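You operate a simulated robot arm through the tools that you are given. There is no shell and no other tool.

Carry out the task below with a simulated two-armed robot. There is one attempt and no reset: what you move stays moved.

JOB
Turn tunnel two's speed to 5, run the belt out, stop it and shut the gate.
Fine: in this order.

Only the result counts: the job must be done as asked and must still hold three seconds after the hand-in. Knocking over, shifting, dropping, spilling or breaking anything else fails it.

ROBOT AND FRAMES
Two 7-joint arms with fingered hands on one trunk that stands fixed in place. Base frame: the origin is at the foot of the trunk, x ahead of it, y to its left, z up. Units: m, rad, N and s.
The left shoulder is at [0.07, 0.162, 1.346], the right one opposite. With the tool pointing down near the work surface each hand reaches from about 0.1 to 0.68 m from the base axis, measured 20 degrees to its own side. Payload 4 kg a hand.
Tool frame (each hand has its own): the origin (TCP) lies between the finger pads and is the grasp point; the fingertips stand 0.026 m ahead of it; z points along the fingers, y is the line along which they close. The gripper opens to 0.132 m; its body begins 0.073 m behind the TCP. The gripper is a hand of 4 fingers: y runs from the thumb to the fingers, the wrist lies at [0, 0, -0.224] in the tool frame.
Orientation is told as [roll, pitch, yaw] about the base's x, y, z axes, in that order, counted from this pose: with the fingers straight down and closing along the base's y, the tool's x points along the base's -x, its y along +y and its z along -z.

CONTROLS
- The arms move only by the tool step_arm. It takes "left_plan", "right_plan" or both (then of equal length, played together; a hand with none holds still); each is one flat list of numbers, 6 for each row, row after row: the shift along the tool's x, y, z in m, then the turn, a rotation vector about the tool's x, y, z in rad. In form: [tx, ty, tz, wx, wy, wz, tx, ty, tz, wx, wy, wz, ...]. A call has 1 to 20 rows; each row shifts and turns the commanded pose from where the row before left it, along the tool's axes as they then stand. Rows are played at 5 a second. More than 0.05 m and 0.15 rad between two rows, and nothing of the call is played. A pose out of reach is approached as far as the arm can. The call stops where the force on the tool passes 40 N (or 10 N more than at its start, if that is more) or the arm is blocked; 0.2 s more then pass. In this call time passes only in rows, and 0.2 s behind the last. It gives the time, the measured TCP pose, the force on the tool (base axes), the opening and the grip force at its end, in the units of the frame above (readings bear some noise), with the torque about the TCP (base axes, N m) and any sound that the robot's microphone picked up.
- Cameras (640 x 400 px; columns grow to the right, rows downward): "scene" is now at [0.1333, 0.038, 1.5912]; the picture's right is [0.41, -0.91, 0.00], its down [-0.38, -0.17, -0.91] and it looks along [0.83, 0.38, -0.42] (base axes); focal length 214 px, centre (320, 200). "left" rides on the left gripper at [-0.073, 0.006, -0.094] in its tool frame; the picture's right is [-0.08, -1.00, 0.00], its down [0.78, -0.06, -0.62] and it looks along [0.61, -0.05, 0.79] (tool axes); focal length 230 px, centre (320, 200). "right" rides on the right gripper at [0.073, 0.006, -0.094] in its tool frame; the picture's right is [-0.08, 1.00, 0.00], its down [-0.78, -0.06, -0.62] and it looks along [-0.61, -0.05, 0.79] (tool axes); focal length 230 px, centre (320, 200).
- snapshot(camera): a new picture of that camera. It takes no simulated time.
- raise_lower(by): slides the trunk up (or, below 0, down) by that many m; the arms and the scene camera ride with it, the base frame stays. It gives what a move gives, with no picture.
- move_fingers(finger1, finger2, finger3, thumb_bend, hand): sets how far each is bent, from 0 (flat) to 100 (curled in); at 30 the hand is open as for a grip, at 70 the pads meet at the TCP. One left out holds its place. A second passes; each finger stops where it meets its share of the squeeze, and holds until it gets a number again. It is the only way to open and close the hand. It gives what a move gives, with no picture; readings hold the bend of each and the force on the fingers (four entries, about 0 where the hand has none), thumb and palm.
- head_to(pan, tilt): turns the head with the scene camera to pan (to the left, within 1.501 rad either way) and tilt (down, from -0.506 to 1.204), counted from straight ahead of the robot. It gives what a move gives.
- probe_pixels(camera, pixels): for up to 12 pixels [column, row] of the newest picture of that camera ("zoom" is the newest enlarged one), the place [x, y, z] in the base frame of the surface seen there, good to about 0.002 m. It takes no simulated time.
- enlarge(camera, box): a new picture of the part [left, top, right, bottom] of that camera's present view, enlarged. It takes no simulated time.
- sign_off(): hands the job in; it is judged then, once.

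Open the grippers and draw the arms clear of the work before you hand the job in, unless the task says otherwise.

The tools are called after "Call:" as name(argument=value, ...) on one line, values as JSON. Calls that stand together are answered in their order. step_arm: Moves the arms, as the interface text tells. Its arguments: {"type":"object","properties":{"left_plan":{"type":"array","items":{"type":"number"}},"right_plan":{"type":"array","items":{"type":"number"}}},"required":[]} The other tools are called the same way: raise_lower (by) moves the trunk up or down; move_fingers (finger1, finger2, finger3, thumb_bend, hand) moves the fingers one by one; head_to (pan, tilt) turns the head that bears the scene camera; snapshot (camera) takes a picture; probe_pixels (camera, pixels) gives the place of the surface under pixels of a picture; enlarge (camera, box) takes an enlarged picture of a part of a camera's view; sign_off () hands the job in.

At the start:

```text
t: 0.0
left_eef_pos: [0.3817, 0.5504, 1.4751]
left_tool_rot: [0.001, 0.0, 0.0]
left_wrist_force: [0.6, 0.8, -0.5]
left_torque: [-0.03, 0.01, 0.01]
left_finger_gap: 0.1318
left_gripper_force: 0.1
left_shape: jaw
left_bend: [30.0, 30.0, 30.0, 30.0]
left_finger forces: [0.1, 0.1, 0.0, 0.1, 0.0, 0.0]
right_eef_pos: [0.4096, 0.0279, 1.4689]
right_tool_rot: [-0.001, -0.001, 0.0]
right_wrist_force: [0.4, -0.3, 0.1]
right_torque: [0.01, 0.0, -0.01]
right_finger_gap: 0.1315
right_gripper_force: 0.0
right_shape: jaw
right_bend: [30.0, 30.0, 30.0, 30.0]
right_finger forces: [0.0, 0.1, 0.1, 0.0, 0.1, 0.0]
trunk travel left (down, up): [-0.825, 0.115]
head pan, tilt (commanded): [0.426, 0.431]
```

scene: 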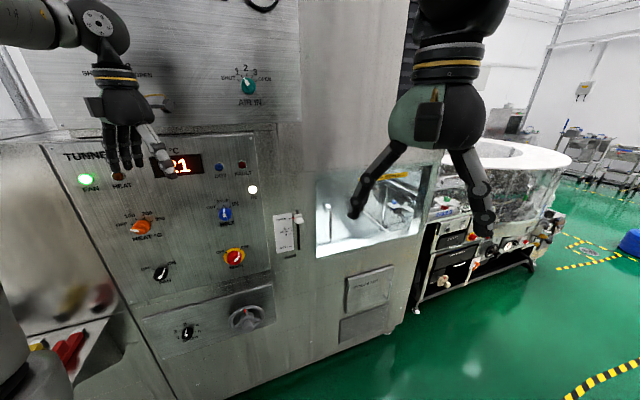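
right: 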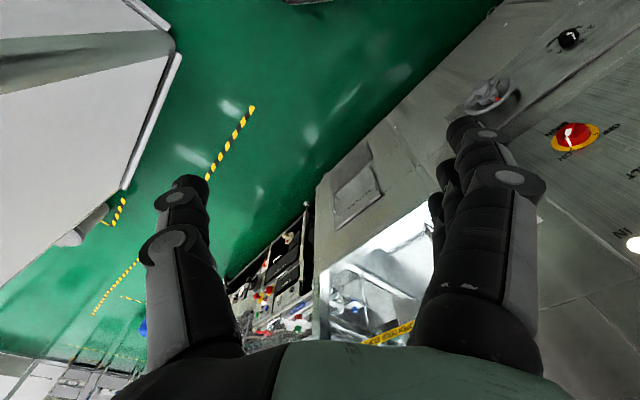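
left: 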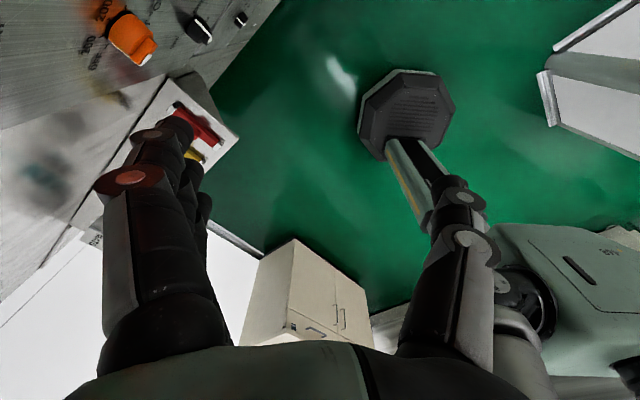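

The scene shows a tunnel panel with knobs, lamps and a gate-like slider at about (300,225). I enlarge the parts of the panel to read the labels.

Call:
enlarge(camera="scene", box=[40, 130, 280, 280])

Call:
enlarge(camera="scene", box=[130, 270, 290, 370])

Call:
enlarge(camera="scene", box=[200, 150, 440, 300])

Call:
enlarge(camera="scene", box=[60, 20, 300, 170])

```text
2.67 times, centred on (160, 205) of scene
```

zoom: 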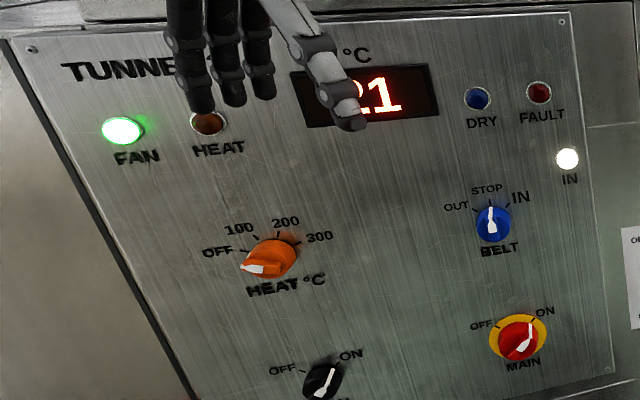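

```text
4.00 times, centred on (210, 320) of scene
```

zoom: 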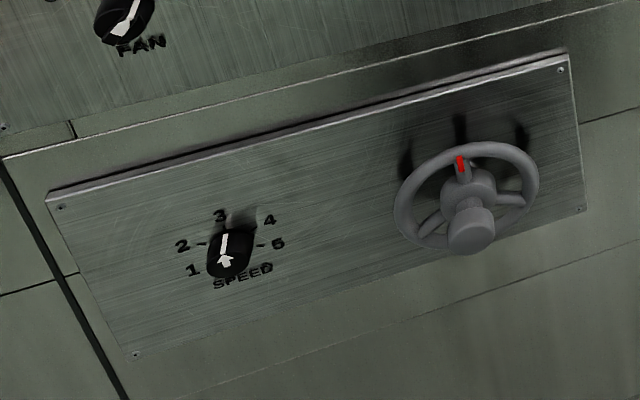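

```text
2.67 times, centred on (320, 225) of scene
```

zoom: 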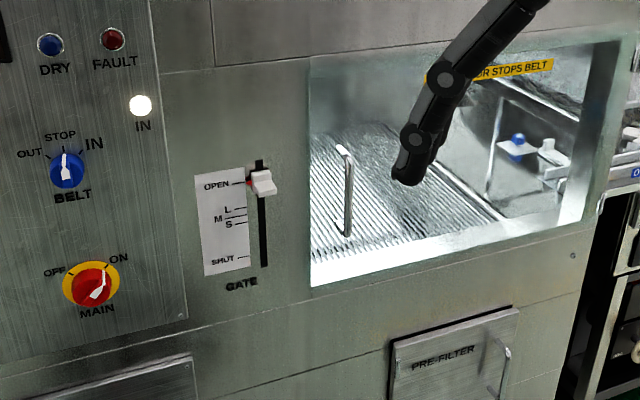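

```text
2.67 times, centred on (180, 95) of scene
```

zoom: 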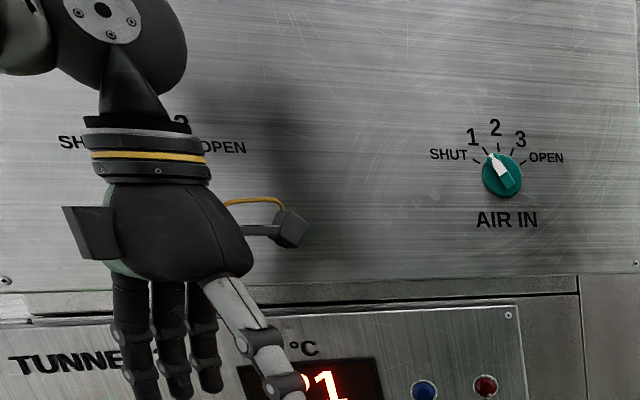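

The window carries a sign "DOOR STOPS BELT", and the panel's title is hidden by the left hand. I turn the head to look around for other tunnels first.

Call:
head_to(pan=1.1, tilt=0.5)

Call:
snapshot(camera="scene")

```text
t: 1.1
left_eef_pos: [0.3824, 0.551, 1.475]
left_tool_rot: [-0.001, 0.0, 0.0]
left_wrist_force: [0.2, 0.3, -0.4]
left_torque: [-0.03, -0.01, 0.02]
left_finger_gap: 0.1318
left_gripper_force: 0.0
left_shape: jaw
left_bend: [30.0, 30.0, 30.0, 30.0]
left_finger forces: [0.0, 0.0, 0.0, 0.1, 0.1, 0.0]
right_eef_pos: [0.4085, 0.0284, 1.4706]
right_tool_rot: [0.001, -0.001, -0.001]
right_wrist_force: [-0.4, 0.6, -0.7]
right_torque: [0.01, 0.01, 0.01]
right_finger_gap: 0.1319
right_gripper_force: 0.1
right_shape: jaw
right_bend: [30.0, 30.0, 30.0, 30.0]
right_finger forces: [0.1, 0.0, 0.1, 0.0, 0.0, 0.0]
trunk travel left (down, up): [-0.825, 0.115]
head pan, tilt (commanded): [1.1, 0.499]
```

```text
taken
```

scene: 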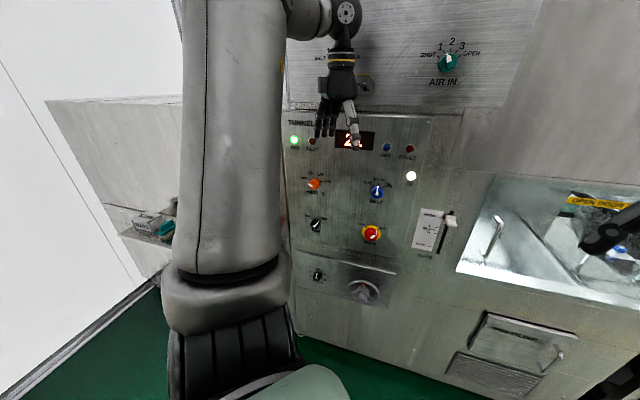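

There is another cabinet left of the arm at about (150,225). I look around further on both sides.

Call:
enlarge(camera="scene", box=[90, 180, 190, 260])

Call:
head_to(pan=-0.3, tilt=0.4)

Call:
snapshot(camera="scene")

```text
5.00 times, centred on (140, 220) of scene
```

zoom: 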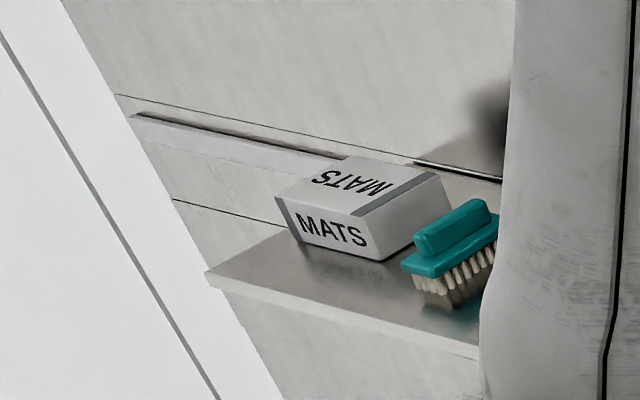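

```text
t: 2.6
left_eef_pos: [0.3821, 0.5504, 1.4732]
left_tool_rot: [0.0, 0.0, 0.0]
left_wrist_force: [-0.1, -1.0, 0.1]
left_torque: [0.0, 0.02, 0.02]
left_finger_gap: 0.1318
left_gripper_force: 0.1
left_shape: jaw
left_bend: [30.0, 30.0, 30.0, 30.0]
left_finger forces: [0.1, 0.0, 0.0, 0.0, 0.0, 0.1]
right_eef_pos: [0.4087, 0.0287, 1.4699]
right_tool_rot: [0.001, -0.001, 0.001]
right_wrist_force: [-0.6, 0.6, -0.2]
right_torque: [0.02, 0.03, -0.01]
right_finger_gap: 0.1317
right_gripper_force: 0.0
right_shape: jaw
right_bend: [30.0, 30.0, 30.0, 30.0]
right_finger forces: [0.0, 0.1, 0.0, 0.1, 0.0, 0.0]
trunk travel left (down, up): [-0.825, 0.115]
head pan, tilt (commanded): [-0.3, 0.4]
```

```text
taken
```

scene: 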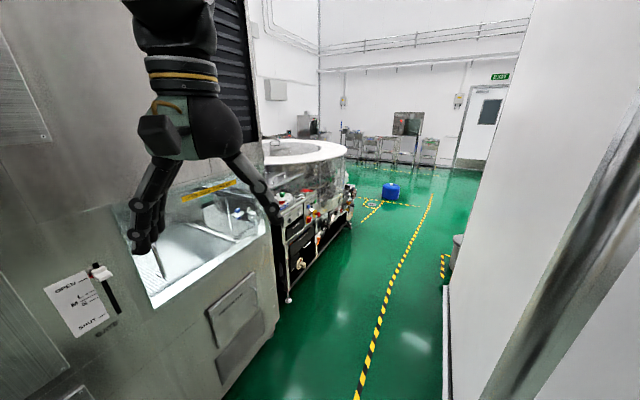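

Only one tunnel is in view here. I turn back to the panel and probe its geometry.

Call:
head_to(pan=0.75, tilt=0.6)

Call:
snapshot(camera="scene")

```text
t: 3.9
left_eef_pos: [0.3832, 0.5509, 1.4741]
left_tool_rot: [0.002, 0.001, 0.0]
left_wrist_force: [-0.5, 0.1, -0.1]
left_torque: [0.01, 0.0, -0.03]
left_finger_gap: 0.1317
left_gripper_force: 0.1
left_shape: jaw
left_bend: [30.0, 30.0, 30.0, 30.0]
left_finger forces: [0.0, 0.0, 0.1, 0.0, 0.1, 0.0]
right_eef_pos: [0.4093, 0.028, 1.4703]
right_tool_rot: [0.0, -0.003, 0.001]
right_wrist_force: [0.8, -0.2, 0.1]
right_torque: [0.0, -0.02, -0.03]
right_finger_gap: 0.1317
right_gripper_force: 0.1
right_shape: jaw
right_bend: [30.0, 30.0, 30.0, 30.0]
right_finger forces: [0.0, 0.0, 0.1, 0.0, 0.0, 0.0]
trunk travel left (down, up): [-0.825, 0.115]
head pan, tilt (commanded): [0.75, 0.6]
```

```text
taken
```

scene: 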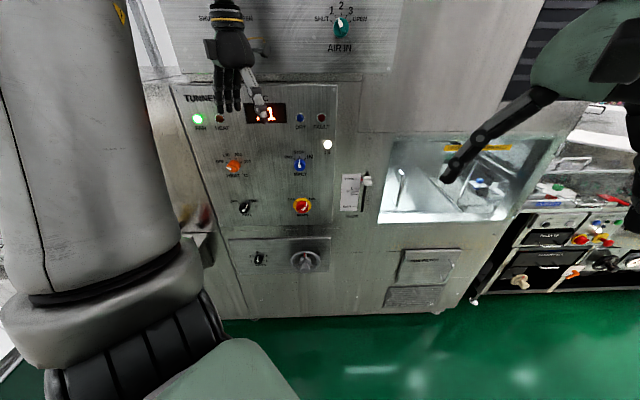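

The panel is clear now. I probe the key points: the knobs SPEED (259,258), BELT (300,164), the gate handle (366,180), the handwheel (305,260) and the panel corners.

Call:
probe_pixels(camera="scene", pixels=[[259, 258], [300, 164], [366, 181], [305, 259], [245, 208], [302, 206], [233, 165], [350, 190], [240, 285], [345, 285], [280, 190], [401, 175]])

Call:
enlarge(camera="scene", box=[225, 225, 345, 300])

Call:
enlarge(camera="scene", box=[330, 120, 530, 245])

Call:
enlarge(camera="scene", box=[170, 85, 350, 225])

```text
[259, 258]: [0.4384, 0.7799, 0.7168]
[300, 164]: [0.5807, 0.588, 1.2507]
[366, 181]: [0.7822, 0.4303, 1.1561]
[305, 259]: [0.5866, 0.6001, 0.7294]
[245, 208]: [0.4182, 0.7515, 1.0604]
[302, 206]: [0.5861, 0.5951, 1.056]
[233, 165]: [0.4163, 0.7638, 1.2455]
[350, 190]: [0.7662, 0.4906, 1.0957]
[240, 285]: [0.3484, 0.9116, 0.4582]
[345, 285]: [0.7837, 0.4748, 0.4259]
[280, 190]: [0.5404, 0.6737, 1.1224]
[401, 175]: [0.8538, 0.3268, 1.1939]
```

```text
5.33 times, centred on (285, 262) of scene
```

zoom: 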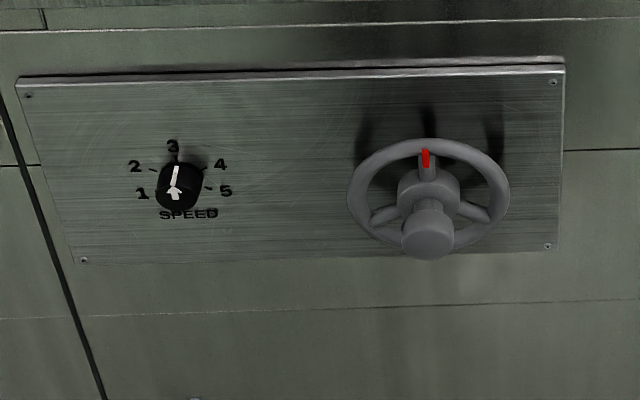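

```text
3.20 times, centred on (430, 182) of scene
```

zoom: 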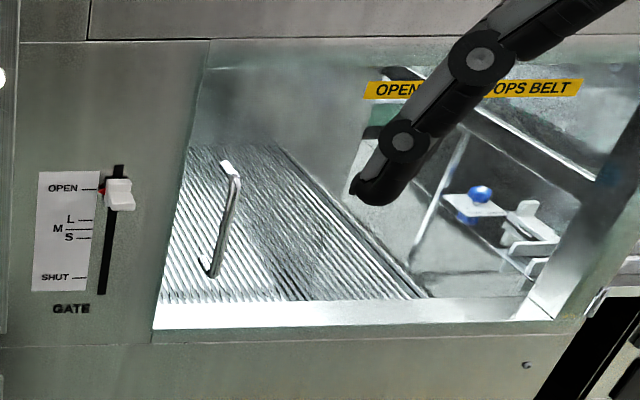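

```text
2.86 times, centred on (260, 155) of scene
```

zoom: 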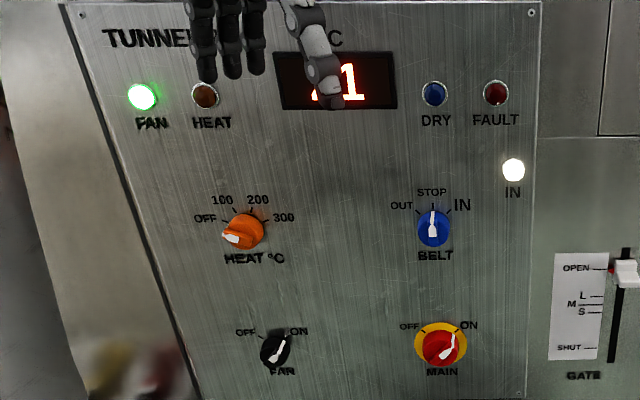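

The panel faces the robot at 45 degrees. I look closer at the window and the gate, and probe the door glass and surrounding frame to see whether the door is closed.

Call:
enlarge(camera="scene", box=[375, 125, 475, 230])

Call:
enlarge(camera="scene", box=[335, 155, 395, 230])

Call:
probe_pixels(camera="scene", pixels=[[385, 218], [500, 218], [390, 138], [545, 140], [420, 190], [440, 218], [380, 230], [420, 245], [475, 148], [401, 185], [405, 172], [430, 160]])

```text
3.81 times, centred on (425, 178) of scene
```

zoom: 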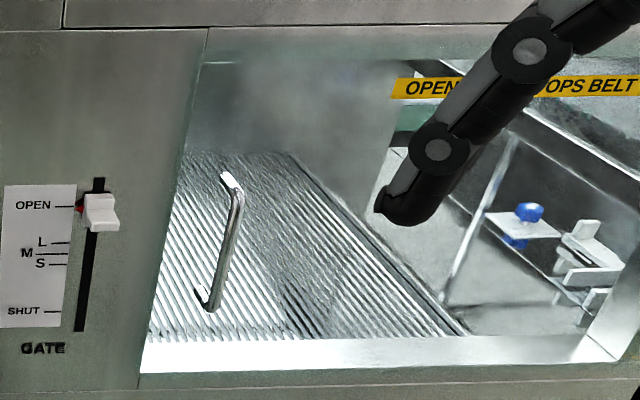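

```text
5.33 times, centred on (365, 192) of scene
```

zoom: 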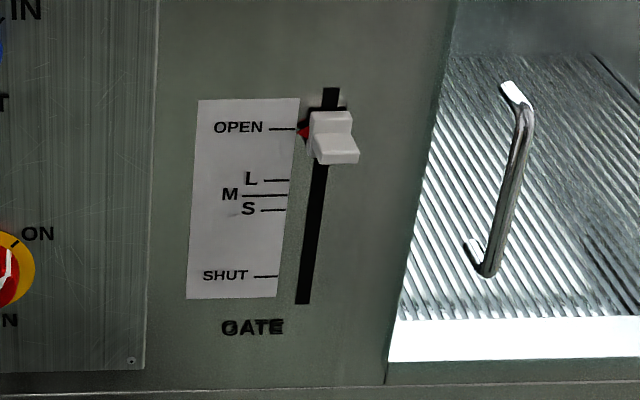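

```text
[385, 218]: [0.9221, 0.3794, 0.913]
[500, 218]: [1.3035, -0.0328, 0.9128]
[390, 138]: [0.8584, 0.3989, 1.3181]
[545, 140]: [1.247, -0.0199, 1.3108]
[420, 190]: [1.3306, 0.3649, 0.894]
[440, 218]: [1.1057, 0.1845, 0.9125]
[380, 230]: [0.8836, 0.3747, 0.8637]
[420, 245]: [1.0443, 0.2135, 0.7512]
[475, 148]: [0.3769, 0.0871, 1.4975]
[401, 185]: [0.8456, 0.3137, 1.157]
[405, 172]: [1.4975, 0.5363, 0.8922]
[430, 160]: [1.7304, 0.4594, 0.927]
```

The window is a transparent closed front with the belt visible inside at z≈0.89. Before lowering the trunk I check the room around the robot on the right and downward.

Call:
head_to(pan=-1.0, tilt=0.8)

Call:
snapshot(camera="scene")

Call:
head_to(pan=0.4, tilt=1.1)

Call:
snapshot(camera="scene")

Call:
snapshot(camera="left")

Call:
snapshot(camera="right")

```text
t: 5.7
left_eef_pos: [0.3843, 0.5508, 1.4743]
left_tool_rot: [0.0, 0.001, 0.0]
left_wrist_force: [0.3, -0.2, 0.0]
left_torque: [0.02, 0.04, 0.0]
left_finger_gap: 0.1315
left_gripper_force: 0.0
left_shape: jaw
left_bend: [30.0, 30.0, 30.0, 30.0]
left_finger forces: [0.0, 0.0, 0.1, 0.1, 0.1, 0.1]
right_eef_pos: [0.4096, 0.0292, 1.4698]
right_tool_rot: [-0.001, -0.001, 0.001]
right_wrist_force: [-0.3, 0.4, -0.3]
right_torque: [0.02, -0.01, 0.0]
right_finger_gap: 0.1318
right_gripper_force: 0.0
right_shape: jaw
right_bend: [30.0, 30.0, 30.0, 30.0]
right_finger forces: [0.0, 0.1, 0.0, 0.1, 0.0, 0.0]
trunk travel left (down, up): [-0.825, 0.115]
head pan, tilt (commanded): [-1.0, 0.799]
```

```text
taken
```

scene: 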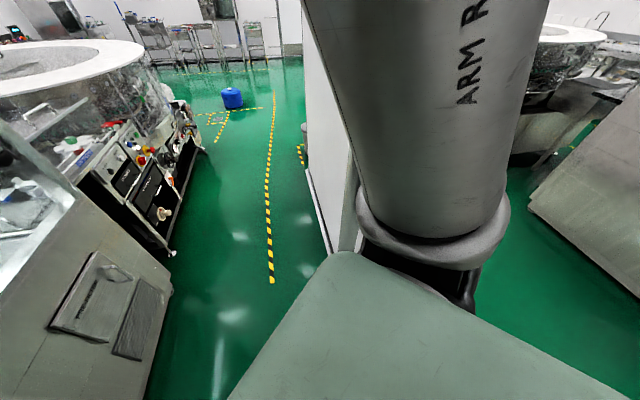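

```text
t: 7.2
left_eef_pos: [0.3833, 0.5507, 1.4744]
left_tool_rot: [-0.001, 0.0, -0.001]
left_wrist_force: [-1.3, -0.5, -0.2]
left_torque: [0.01, -0.01, -0.02]
left_finger_gap: 0.1315
left_gripper_force: 0.2
left_shape: jaw
left_bend: [30.0, 30.0, 30.0, 30.0]
left_finger forces: [0.1, 0.0, 0.0, 0.0, 0.0, 0.0]
right_eef_pos: [0.4092, 0.0284, 1.4697]
right_tool_rot: [0.001, 0.001, -0.001]
right_wrist_force: [-0.2, -0.1, -0.4]
right_torque: [-0.02, 0.01, -0.02]
right_finger_gap: 0.1317
right_gripper_force: 0.1
right_shape: jaw
right_bend: [30.0, 30.0, 30.0, 30.0]
right_finger forces: [0.1, 0.1, 0.0, 0.0, 0.0, 0.1]
trunk travel left (down, up): [-0.825, 0.115]
head pan, tilt (commanded): [0.4, 1.1]
```

```text
taken
```

scene: 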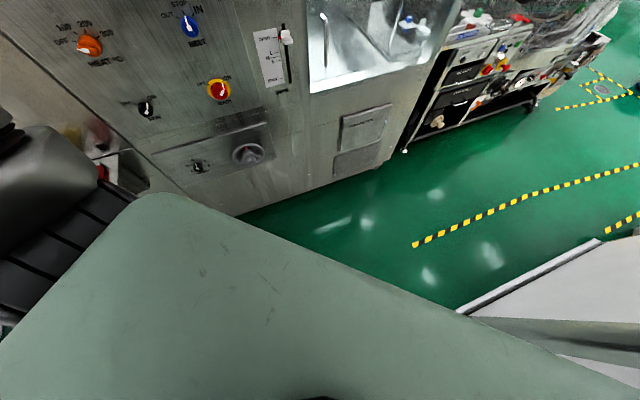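

```text
taken
```

left: 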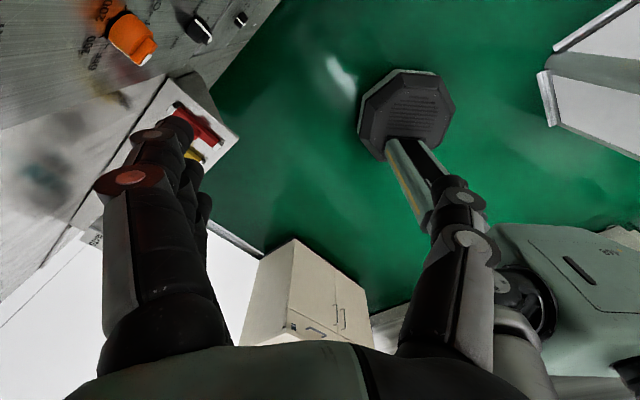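

```text
taken
```

right: 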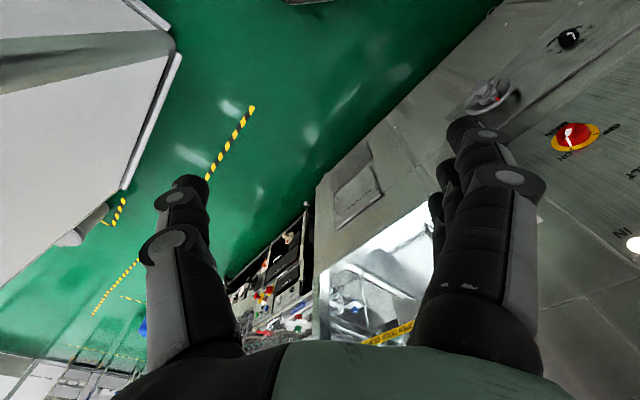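

I probe the shelf with the red tool in the left picture (205,125),(230,140) and the white bench/wall in the right picture (100,40),(175,60) for clearance.

Call:
probe_pixels(camera="left", pixels=[[205, 125], [232, 140], [180, 85], [195, 155], [60, 260], [300, 290], [565, 90], [400, 110], [200, 30], [130, 35]])

Call:
probe_pixels(camera="right", pixels=[[100, 60], [170, 60], [120, 180], [30, 120], [90, 220], [140, 10], [490, 95], [570, 38]])

```text
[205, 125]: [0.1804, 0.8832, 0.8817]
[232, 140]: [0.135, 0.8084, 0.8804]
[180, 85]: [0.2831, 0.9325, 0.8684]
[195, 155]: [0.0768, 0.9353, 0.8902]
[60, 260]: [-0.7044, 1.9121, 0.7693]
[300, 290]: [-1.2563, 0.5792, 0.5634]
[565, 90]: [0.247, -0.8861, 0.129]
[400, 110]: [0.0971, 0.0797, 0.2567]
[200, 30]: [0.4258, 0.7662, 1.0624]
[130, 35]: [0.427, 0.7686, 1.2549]
```

```text
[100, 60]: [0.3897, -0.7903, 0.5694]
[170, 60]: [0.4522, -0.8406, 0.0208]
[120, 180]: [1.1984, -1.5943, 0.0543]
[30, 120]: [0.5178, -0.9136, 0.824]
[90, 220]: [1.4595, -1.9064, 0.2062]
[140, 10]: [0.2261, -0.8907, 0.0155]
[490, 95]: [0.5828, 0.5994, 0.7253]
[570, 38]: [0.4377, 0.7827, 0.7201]
```

The shelf with the tools is at s≥0.45 along the panel (z≈0.88), clear of the SPEED knob. I turn the left hand in place to point at the panel: yaw 45°, then pitch up 90°, with the TCP staying at about d=0.66.

Call:
step_arm(left_plan=[0, 0, 0, 0, 0, -0.1309, 0, 0, 0, 0, 0, -0.1309, 0, 0, 0, 0, 0, -0.1309, 0, 0, 0, 0, 0, -0.1309, 0, 0, 0, 0, 0, -0.1309, 0, 0, 0, 0, 0, -0.1309, 0, 0, 0, 0, -0.1309, 0, 0, 0, 0, 0, -0.1309, 0, 0, 0, 0, 0, -0.1309, 0, 0, 0, 0, 0, -0.1309, 0, 0, 0, 0, 0, -0.1309, 0, 0, 0, 0, 0, -0.1309, 0, 0, 0, 0, 0, -0.1309, 0, 0, 0, 0, 0, -0.1309, 0, 0, 0, 0, 0, -0.1309, 0, 0, 0, 0, 0, -0.1309, 0, 0, 0, 0, 0, -0.1309, 0, 0, 0, 0, 0, -0.1309, 0])

Call:
snapshot(camera="left")

Call:
head_to(pan=0.75, tilt=0.6)

Call:
snapshot(camera="scene")

```text
t: 11.0
left_eef_pos: [0.3947, 0.5627, 1.4853]
left_tool_rot: [2.405, -1.567, -1.622]
left_wrist_force: [-0.2, -0.2, 0.2]
left_torque: [-0.03, 0.02, 0.01]
left_finger_gap: 0.1318
left_gripper_force: 0.1
left_shape: jaw
left_bend: [30.0, 30.0, 30.0, 30.0]
left_finger forces: [0.1, 0.0, 0.0, 0.0, 0.1, 0.0]
left hand out of reach, approached as far as the arm can: row 18
right_eef_pos: [0.4137, 0.0273, 1.4682]
right_tool_rot: [-0.004, -0.003, -0.008]
right_wrist_force: [28.9, -21.5, -15.1]
right_torque: [-0.25, 0.5, -1.09]
right_finger_gap: 0.1319
right_gripper_force: 0.2
right_shape: jaw
right_bend: [31.0, 30.0, 30.0, 30.0]
right_finger forces: [0.0, 0.1, 0.0, 0.1, 0.0, 0.0]
trunk travel left (down, up): [-0.825, 0.115]
head pan, tilt (commanded): [0.4, 1.1]
```

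```text
taken
```

left: 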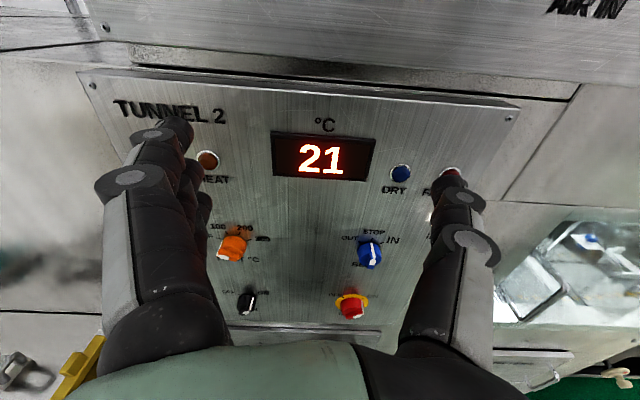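

```text
t: 11.9
left_eef_pos: [0.3932, 0.5628, 1.4848]
left_tool_rot: [0.125, -1.572, 0.664]
left_wrist_force: [-0.4, -0.1, 0.1]
left_torque: [0.03, -0.01, 0.02]
left_finger_gap: 0.1321
left_gripper_force: 0.1
left_shape: jaw
left_bend: [30.0, 30.0, 30.0, 30.0]
left_finger forces: [0.1, 0.0, 0.0, 0.0, 0.0, 0.0]
right_eef_pos: [0.4106, 0.0271, 1.47]
right_tool_rot: [-0.002, -0.005, -0.003]
right_wrist_force: [27.5, -21.3, -9.7]
right_torque: [0.07, 0.6, -1.04]
right_finger_gap: 0.1317
right_gripper_force: 0.1
right_shape: jaw
right_bend: [31.0, 30.0, 30.0, 30.0]
right_finger forces: [0.0, 0.0, 0.0, 0.0, 0.0, 0.0]
trunk travel left (down, up): [-0.825, 0.115]
head pan, tilt (commanded): [0.75, 0.6]
```

```text
taken
```

scene: 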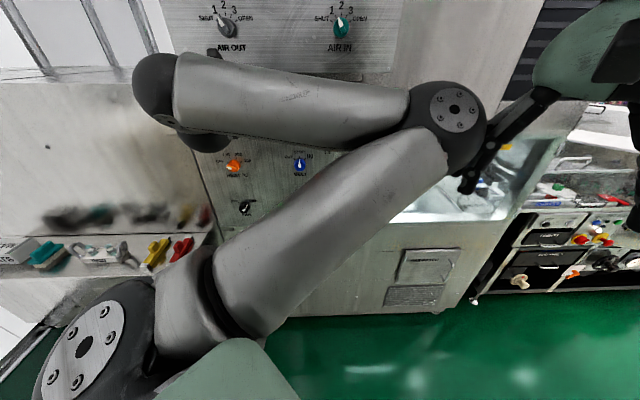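

The title reads "TUNNEL 2". The left elbow at (465,105) has come against the right hand (27 N), so I draw the right hand away, along −y.

Call:
step_arm(right_plan=[-0.01, -0.03, 0, 0, 0, 0, 0, -0.04, 0, 0, 0, 0, 0, -0.04, 0, 0, 0, 0, 0, -0.04, 0, 0, 0, 0, 0, -0.04, 0, 0, 0, 0])

Call:
snapshot(camera="scene")

```text
t: 13.1
left_eef_pos: [0.3959, 0.5588, 1.4858]
left_tool_rot: [2.018, -1.57, -1.235]
left_wrist_force: [0.5, -0.2, -0.1]
left_torque: [0.02, -0.01, 0.02]
left_finger_gap: 0.132
left_gripper_force: 0.1
left_shape: jaw
left_bend: [30.0, 30.0, 30.0, 30.0]
left_finger forces: [0.0, 0.0, 0.0, 0.0, 0.1, 0.1]
right_eef_pos: [0.4279, -0.16, 1.4557]
right_tool_rot: [0.003, 0.0, 0.0]
right_wrist_force: [-1.0, -0.8, -1.0]
right_torque: [0.06, -0.01, -0.02]
right_finger_gap: 0.1321
right_gripper_force: 0.0
right_shape: jaw
right_bend: [30.0, 30.0, 30.0, 30.0]
right_finger forces: [0.0, 0.0, 0.1, 0.1, 0.1, 0.1]
right hand out of reach, approached as far as the arm can: row 4, 5
trunk travel left (down, up): [-0.825, 0.115]
head pan, tilt (commanded): [0.75, 0.6]
```

```text
taken
```

scene: 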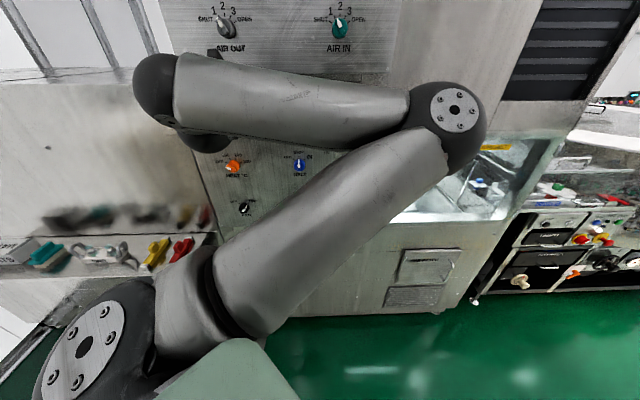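

I check where the left elbow is: probing it at (455,110) and the forearm at (290,90) and upper arm (330,220).

Call:
probe_pixels(camera="scene", pixels=[[455, 110], [475, 120], [290, 90], [330, 220], [160, 90], [240, 190]])

Call:
snapshot(camera="left")

```text
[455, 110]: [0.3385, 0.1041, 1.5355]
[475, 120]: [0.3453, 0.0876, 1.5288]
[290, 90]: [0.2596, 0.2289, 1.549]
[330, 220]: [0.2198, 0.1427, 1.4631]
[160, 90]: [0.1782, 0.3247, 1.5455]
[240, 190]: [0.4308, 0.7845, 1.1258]
```

```text
taken
```

left: 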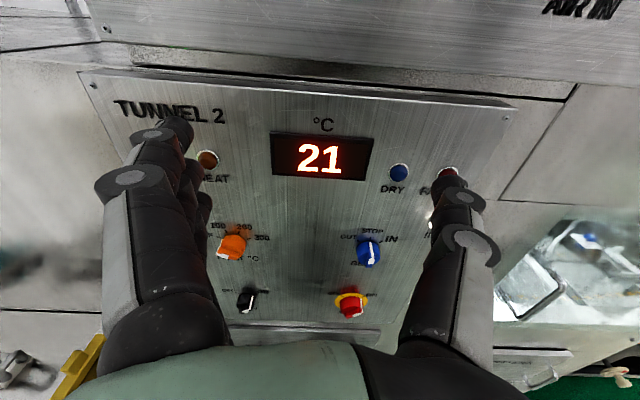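

The elbow is folded in front of the chest but now free of the right hand. I lower the trunk by 0.5 m so that the SPEED knob (z≈0.72) comes into the left hand's comfortable reach.

Call:
raise_lower(by=-0.25)

Call:
snapshot(camera="scene")

```text
t: 15.7
left_eef_pos: [0.3931, 0.5621, 1.2338]
left_tool_rot: [1.114, -1.573, -0.329]
left_wrist_force: [0.4, -0.3, -0.5]
left_torque: [0.03, 0.0, 0.03]
left_finger_gap: 0.132
left_gripper_force: 0.0
left_shape: jaw
left_bend: [30.0, 30.0, 30.0, 30.0]
left_finger forces: [0.0, 0.0, 0.0, 0.1, 0.0, 0.0]
right_eef_pos: [0.4265, -0.1567, 1.2075]
right_tool_rot: [0.001, 0.001, 0.001]
right_wrist_force: [0.4, -0.2, 0.3]
right_torque: [0.0, 0.02, 0.0]
right_finger_gap: 0.1322
right_gripper_force: 0.0
right_shape: jaw
right_bend: [30.0, 30.0, 30.0, 30.0]
right_finger forces: [0.1, 0.0, 0.0, 0.2, 0.0, 0.1]
trunk travel left (down, up): [-0.575, 0.365]
head pan, tilt (commanded): [0.75, 0.6]
```

```text
taken
```

scene: 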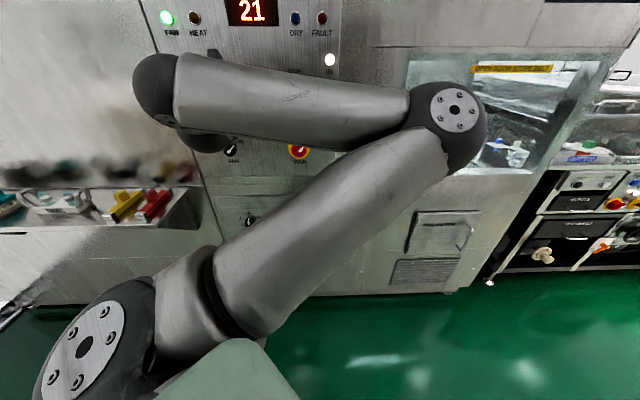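

The trunk went down freely. I lower it another 0.25 m.

Call:
raise_lower(by=-0.25)

Call:
snapshot(camera="scene")

Call:
snapshot(camera="left")

```text
t: 18.3
left_eef_pos: [0.3933, 0.5621, 0.984]
left_tool_rot: [1.269, -1.571, -0.483]
left_wrist_force: [0.3, 0.2, 0.7]
left_torque: [-0.02, -0.02, 0.02]
left_finger_gap: 0.1319
left_gripper_force: 0.1
left_shape: jaw
left_bend: [30.0, 30.0, 30.0, 30.0]
left_finger forces: [0.0, 0.1, 0.0, 0.0, 0.0, 0.0]
right_eef_pos: [0.4266, -0.158, 0.9573]
right_tool_rot: [0.0, 0.001, -0.001]
right_wrist_force: [0.2, -0.4, 0.0]
right_torque: [0.04, 0.01, -0.03]
right_finger_gap: 0.1321
right_gripper_force: 0.0
right_shape: jaw
right_bend: [30.0, 30.0, 30.0, 30.0]
right_finger forces: [0.0, 0.0, 0.1, 0.0, 0.1, 0.1]
trunk travel left (down, up): [-0.325, 0.615]
head pan, tilt (commanded): [0.75, 0.6]
```

```text
taken
```

scene: 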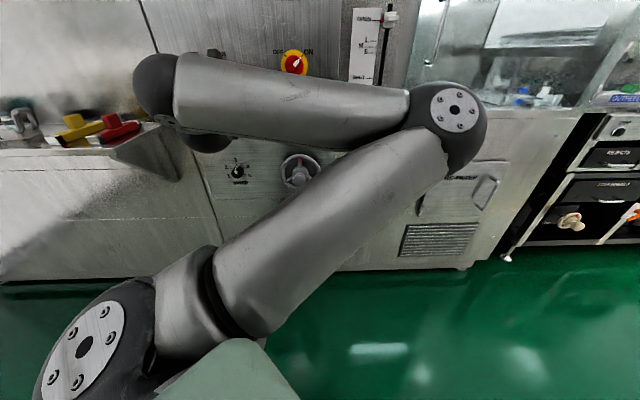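

```text
taken
```

left: 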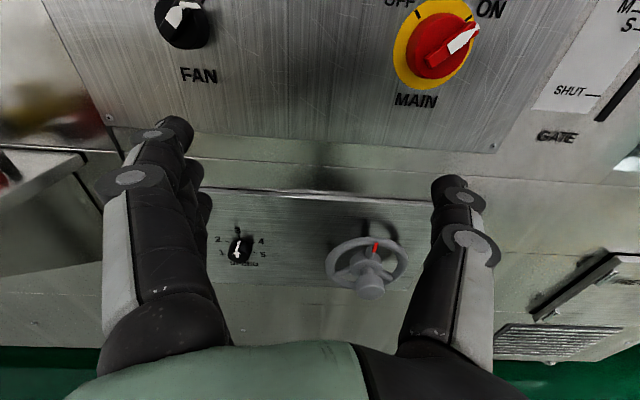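

The left camera shows the SPEED knob at (238,248) and the handwheel at (367,265). I enlarge to see the knob's form.

Call:
enlarge(camera="left", box=[195, 210, 285, 280])

Call:
probe_pixels(camera="left", pixels=[[238, 248], [242, 243], [234, 255], [260, 270], [250, 225], [220, 270], [290, 240], [370, 290], [345, 250], [374, 245], [200, 130], [440, 120]])

Call:
enlarge(camera="left", box=[380, 0, 500, 110])

```text
5.71 times, centred on (240, 245) of left
```

zoom: 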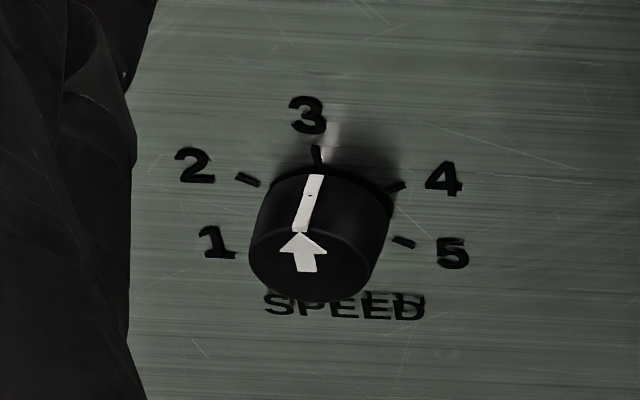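

```text
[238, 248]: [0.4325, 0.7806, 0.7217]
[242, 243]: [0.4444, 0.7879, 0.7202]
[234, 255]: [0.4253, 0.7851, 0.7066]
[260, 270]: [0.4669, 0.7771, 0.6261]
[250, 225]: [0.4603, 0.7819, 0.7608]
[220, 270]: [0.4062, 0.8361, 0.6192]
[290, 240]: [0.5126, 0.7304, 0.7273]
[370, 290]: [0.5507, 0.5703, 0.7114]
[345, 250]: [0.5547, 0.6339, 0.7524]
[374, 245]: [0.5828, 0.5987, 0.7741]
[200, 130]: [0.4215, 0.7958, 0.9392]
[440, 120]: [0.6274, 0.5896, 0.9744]
```

```text
3.64 times, centred on (440, 55) of left
```

zoom: 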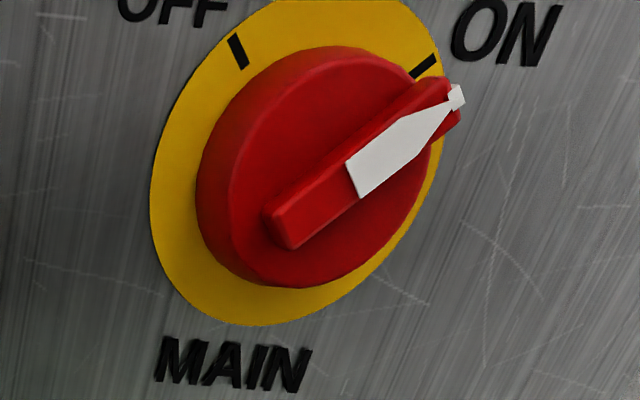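

The SPEED knob is a plain round knob (~45 mm wide, front at d≈0.857, panel d≈0.879) pointing at 3. I enlarge it again and probe the ticks to get centre and angles.

Call:
enlarge(camera="left", box=[195, 210, 285, 280])

Call:
probe_pixels(camera="zoom", pixels=[[317, 152], [248, 180], [397, 186], [403, 243], [305, 255], [320, 180], [252, 240], [387, 225], [305, 296], [318, 240], [260, 220], [375, 200]])

```text
5.71 times, centred on (240, 245) of left
```

zoom: 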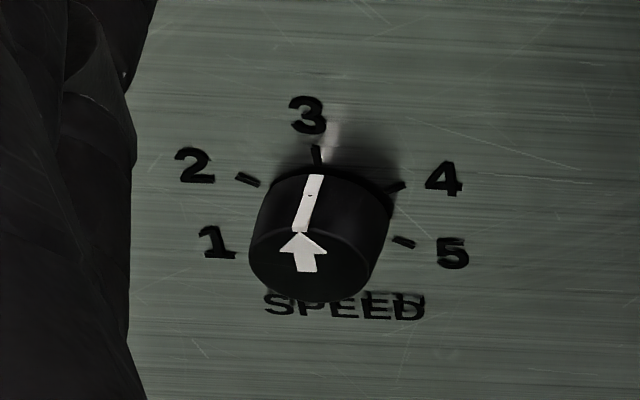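

```text
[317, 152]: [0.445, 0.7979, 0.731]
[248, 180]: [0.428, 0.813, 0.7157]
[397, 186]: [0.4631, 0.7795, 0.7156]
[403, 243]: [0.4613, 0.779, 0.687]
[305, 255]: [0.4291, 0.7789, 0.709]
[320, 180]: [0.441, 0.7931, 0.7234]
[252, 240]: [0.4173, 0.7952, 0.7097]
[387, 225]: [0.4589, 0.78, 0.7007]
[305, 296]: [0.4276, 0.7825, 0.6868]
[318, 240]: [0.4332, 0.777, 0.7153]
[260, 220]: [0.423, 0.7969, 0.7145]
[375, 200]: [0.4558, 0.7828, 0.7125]
```

From the ticks: the knob's centre is at about s=0.248, z=0.701, positions are 60° apart, so 3→5 is 120° clockwise (positive about tool z). I move the left hand down and left in front of the knob, staying at d≈0.68.

Call:
step_arm(left_plan=[0.0404, 0.0184, 0, 0, 0, 0, 0.0404, 0.0184, 0, 0, 0, 0, 0.0404, 0.0184, 0, 0, 0, 0, 0.0404, 0.0184, 0, 0, 0, 0, 0.0404, 0.0184, 0, 0, 0, 0, 0.0404, 0.0184, 0, 0, 0, 0, 0.0404, 0.0184, 0, 0, 0, 0])

Call:
snapshot(camera="left")

Call:
snapshot(camera="scene")

```text
t: 19.9
left_eef_pos: [0.3587, 0.717, 0.7576]
left_tool_rot: [-0.375, -1.563, 1.163]
left_wrist_force: [-0.2, -0.3, 0.1]
left_torque: [0.04, 0.02, 0.01]
left_finger_gap: 0.1318
left_gripper_force: 0.0
left_shape: jaw
left_bend: [30.0, 30.0, 30.0, 30.0]
left_finger forces: [0.0, 0.1, 0.0, 0.0, 0.1, 0.0]
left hand out of reach, approached as far as the arm can: row 1, 2, 3, 4, 5, 6, 7
right_eef_pos: [0.4256, -0.1549, 0.9571]
right_tool_rot: [0.0, 0.0, 0.0]
right_wrist_force: [-0.5, 0.1, -0.1]
right_torque: [0.01, 0.04, 0.0]
right_finger_gap: 0.1318
right_gripper_force: 0.0
right_shape: jaw
right_bend: [30.0, 30.0, 30.0, 30.0]
right_finger forces: [0.1, 0.0, 0.0, 0.0, 0.1, 0.0]
trunk travel left (down, up): [-0.325, 0.615]
head pan, tilt (commanded): [0.75, 0.6]
```

```text
taken
```

left: 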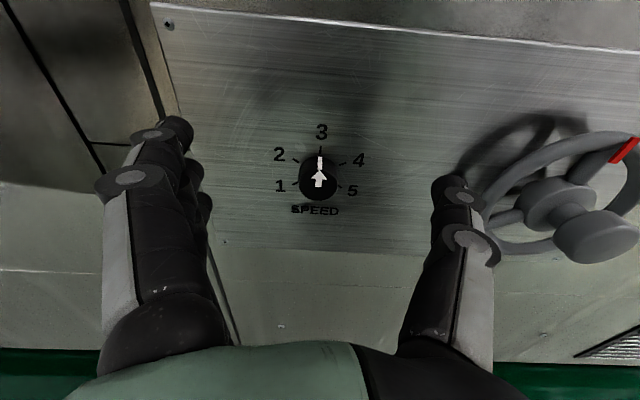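

```text
taken
```

scene: 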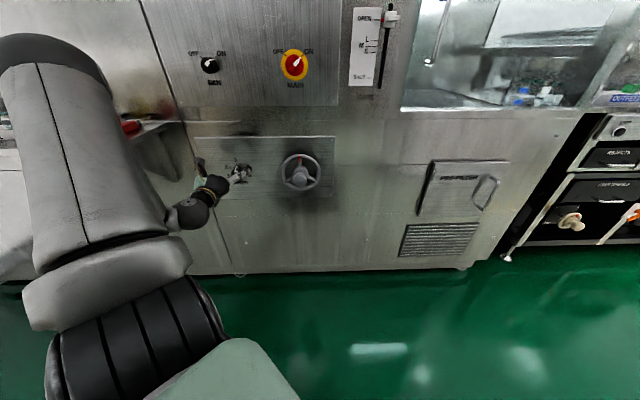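

The measured TCP is d≈0.76, z≈0.758, as the arm could not fold so close. I move forward along the tool a little and look at where the hand settles.

Call:
step_arm(left_plan=[0, 0, 0.04, 0, 0, 0])

```text
t: 20.3
left_eef_pos: [0.3875, 0.7447, 0.7575]
left_tool_rot: [0.367, -1.57, 0.419]
left_wrist_force: [0.0, 0.0, 0.4]
left_torque: [0.0, -0.04, -0.01]
left_finger_gap: 0.1317
left_gripper_force: 0.1
left_shape: jaw
left_bend: [30.0, 30.0, 30.0, 30.0]
left_finger forces: [0.0, 0.0, 0.0, 0.1, 0.1, 0.0]
right_eef_pos: [0.4284, -0.157, 0.9548]
right_tool_rot: [0.001, 0.001, 0.0]
right_wrist_force: [0.5, 0.0, -0.5]
right_torque: [0.02, 0.03, -0.02]
right_finger_gap: 0.1319
right_gripper_force: 0.0
right_shape: jaw
right_bend: [30.0, 30.0, 30.0, 30.0]
right_finger forces: [0.0, 0.0, 0.1, 0.0, 0.0, 0.0]
trunk travel left (down, up): [-0.325, 0.615]
head pan, tilt (commanded): [0.75, 0.6]
```

The command follows the achieved pose: d≈0.80, s≈0.253, z≈0.757. I move down 0.056 m to the knob's height with fingertips still ~3 cm before the knob face.

Call:
step_arm(left_plan=[0.028, -0.002, 0, 0, 0, 0, 0.0285, -0.002, 0, 0, 0, 0])

Call:
snapshot(camera="left")

Call:
snapshot(camera="scene")

```text
t: 20.9
left_eef_pos: [0.3898, 0.7406, 0.7019]
left_tool_rot: [-2.131, -1.568, 2.917]
left_wrist_force: [0.4, -0.2, 0.0]
left_torque: [-0.04, -0.01, 0.0]
left_finger_gap: 0.1319
left_gripper_force: 0.0
left_shape: jaw
left_bend: [30.0, 30.0, 30.0, 30.0]
left_finger forces: [0.0, 0.1, 0.0, 0.0, 0.0, 0.1]
right_eef_pos: [0.4252, -0.1544, 0.9585]
right_tool_rot: [0.002, -0.001, -0.002]
right_wrist_force: [0.6, 1.0, 0.4]
right_torque: [-0.02, -0.04, -0.01]
right_finger_gap: 0.1319
right_gripper_force: 0.2
right_shape: jaw
right_bend: [30.0, 30.0, 30.0, 30.0]
right_finger forces: [0.0, 0.1, 0.0, 0.0, 0.0, 0.0]
trunk travel left (down, up): [-0.325, 0.615]
head pan, tilt (commanded): [0.75, 0.6]
```

```text
taken
```

left: 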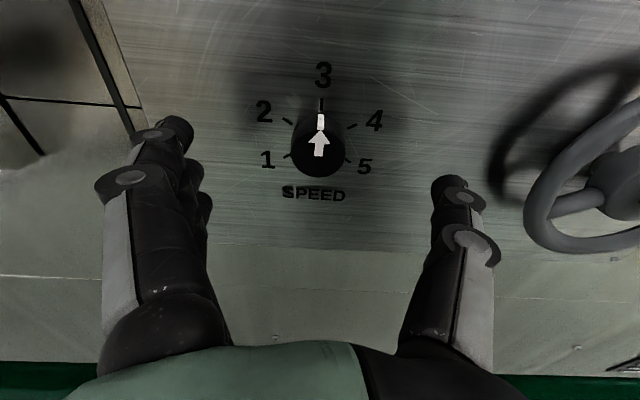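

```text
taken
```

scene: 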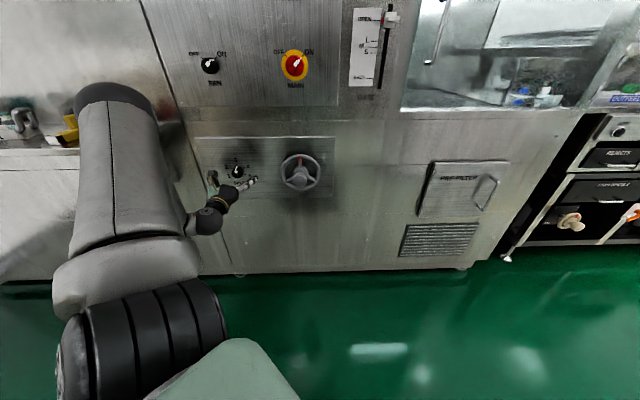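

I probe the knob centre and the elbow's place relative to the shelf.

Call:
probe_pixels(camera="scene", pixels=[[110, 92], [150, 110], [170, 170], [80, 130], [70, 140], [160, 145]])

Call:
probe_pixels(camera="left", pixels=[[318, 155], [322, 105], [287, 121], [352, 126], [349, 160], [289, 156], [318, 172], [296, 150], [340, 150], [440, 185], [180, 125], [320, 240]])

```text
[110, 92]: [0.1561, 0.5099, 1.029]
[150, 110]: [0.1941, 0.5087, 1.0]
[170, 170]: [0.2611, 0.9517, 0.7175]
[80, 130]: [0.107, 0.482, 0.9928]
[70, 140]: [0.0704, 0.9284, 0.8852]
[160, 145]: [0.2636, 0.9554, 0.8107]
```

```text
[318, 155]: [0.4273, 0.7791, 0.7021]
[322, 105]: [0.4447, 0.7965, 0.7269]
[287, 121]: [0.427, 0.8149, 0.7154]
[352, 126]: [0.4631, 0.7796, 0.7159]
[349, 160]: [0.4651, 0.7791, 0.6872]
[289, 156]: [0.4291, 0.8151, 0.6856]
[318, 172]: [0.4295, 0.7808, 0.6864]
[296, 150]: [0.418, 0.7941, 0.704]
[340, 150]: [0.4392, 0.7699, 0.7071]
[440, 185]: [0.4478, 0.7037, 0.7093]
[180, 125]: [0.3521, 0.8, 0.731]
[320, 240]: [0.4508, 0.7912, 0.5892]
```

The knob centre is confirmed at s=0.248, z=0.701 and the TCP is on its axis. I pre-turn the hand −60° about the tool axis so that the following clockwise turn has room.

Call:
step_arm(left_plan=[0, 0, 0, 0, 0, -0.1309, 0, 0, 0, 0, 0, -0.1309, 0, 0, 0, 0, 0, -0.1309, 0, 0, 0, 0, 0, -0.1309, 0, 0, 0, 0, 0, -0.1309, 0, 0, 0, 0, 0, -0.1309, 0, 0, 0, 0, 0, -0.1309, 0, 0, 0, 0, 0, -0.1309])

Call:
snapshot(camera="left")

Call:
snapshot(camera="scene")

```text
t: 22.7
left_eef_pos: [0.3903, 0.7401, 0.7023]
left_tool_rot: [-1.571, -0.523, 2.358]
left_wrist_force: [-0.4, -1.0, -0.4]
left_torque: [0.0, 0.03, 0.0]
left_finger_gap: 0.1315
left_gripper_force: 0.1
left_shape: jaw
left_bend: [30.0, 30.0, 30.0, 30.0]
left_finger forces: [0.0, 0.0, 0.1, 0.0, 0.0, 0.0]
right_eef_pos: [0.4267, -0.1565, 0.9569]
right_tool_rot: [0.002, 0.002, 0.0]
right_wrist_force: [-0.9, 1.1, -1.3]
right_torque: [-0.02, -0.02, 0.01]
right_finger_gap: 0.1319
right_gripper_force: 0.2
right_shape: jaw
right_bend: [30.0, 30.0, 30.0, 30.0]
right_finger forces: [0.0, 0.0, 0.1, 0.0, 0.0, 0.0]
trunk travel left (down, up): [-0.325, 0.615]
head pan, tilt (commanded): [0.75, 0.6]
```

```text
taken
```

left: 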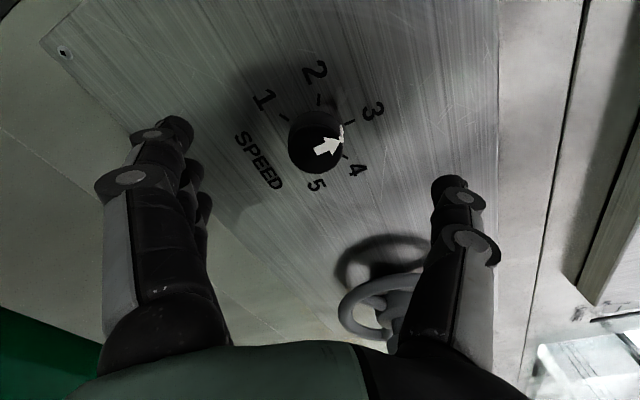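

```text
taken
```

scene: 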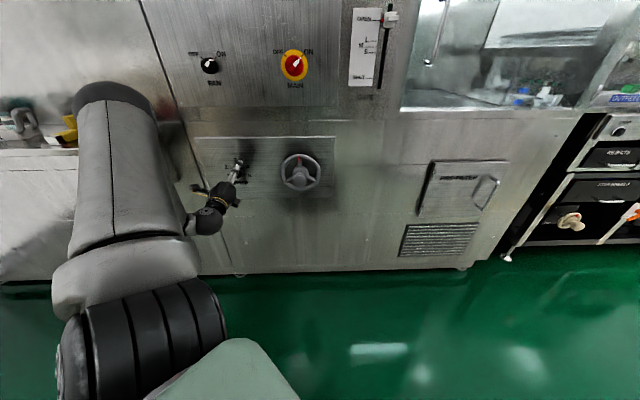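

The −60° turn is reached. I advance along the tool axis so that the fingertips end just short of the panel beside the knob.

Call:
step_arm(left_plan=[0, 0, 0.02, 0, 0, 0, 0, 0, 0.015, 0, 0, 0, 0, 0, 0.01, 0, 0, 0])

Call:
snapshot(camera="left")

```text
t: 23.5
left_eef_pos: [0.4223, 0.774, 0.7021]
left_tool_rot: [-1.571, -0.521, 2.356]
left_wrist_force: [-0.4, -0.7, 0.3]
left_torque: [-0.01, 0.01, -0.01]
left_finger_gap: 0.132
left_gripper_force: 0.0
left_shape: jaw
left_bend: [30.0, 30.0, 30.0, 30.0]
left_finger forces: [0.0, 0.1, 0.0, 0.0, 0.0, 0.0]
right_eef_pos: [0.4266, -0.157, 0.9572]
right_tool_rot: [0.001, 0.0, 0.0]
right_wrist_force: [-0.5, -0.5, 0.4]
right_torque: [0.0, -0.03, 0.02]
right_finger_gap: 0.1319
right_gripper_force: 0.0
right_shape: jaw
right_bend: [30.0, 30.0, 30.0, 30.0]
right_finger forces: [0.1, 0.0, 0.0, 0.0, 0.0, 0.1]
trunk travel left (down, up): [-0.325, 0.615]
head pan, tilt (commanded): [0.75, 0.6]
```

```text
taken
```

left: 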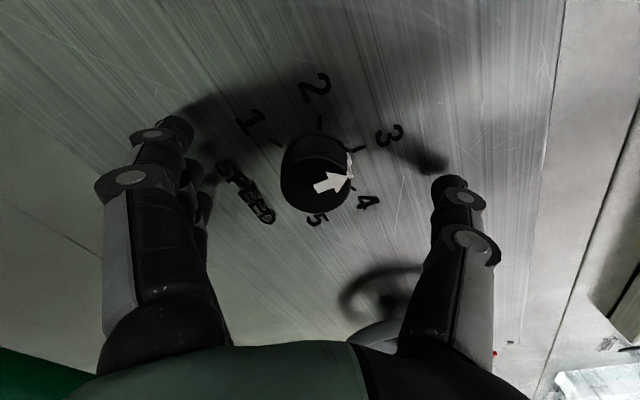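

TCP at d≈0.846 on the axis. I close the fingers partway to bend 50 and check.

Call:
move_fingers(hand="left", finger1=48, finger2=48, finger3=48, thumb_bend=48)

Call:
snapshot(camera="left")

```text
t: 24.5
left_eef_pos: [0.4229, 0.773, 0.7017]
left_tool_rot: [-1.571, -0.525, 2.357]
left_wrist_force: [-0.1, -0.2, -0.2]
left_torque: [0.03, -0.01, -0.03]
left_finger_gap: 0.0786
left_gripper_force: 0.1
left_shape: fingers
left_bend: [48.0, 48.0, 48.0, 48.0]
left_finger forces: [0.0, 0.0, 0.0, 0.0, 0.0, 0.0]
right_eef_pos: [0.4269, -0.1571, 0.958]
right_tool_rot: [0.002, 0.0, 0.0]
right_wrist_force: [0.4, 1.3, -0.1]
right_torque: [-0.01, -0.01, 0.01]
right_finger_gap: 0.1318
right_gripper_force: 0.0
right_shape: jaw
right_bend: [30.0, 30.0, 30.0, 30.0]
right_finger forces: [0.0, 0.0, 0.0, 0.0, 0.0, 0.0]
trunk travel left (down, up): [-0.325, 0.615]
head pan, tilt (commanded): [0.75, 0.6]
```

```text
taken
```

left: 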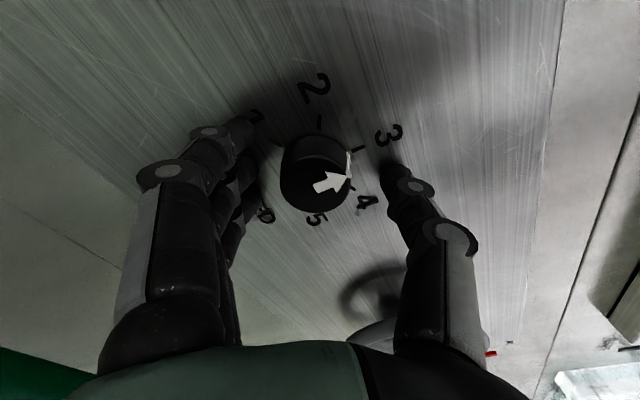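

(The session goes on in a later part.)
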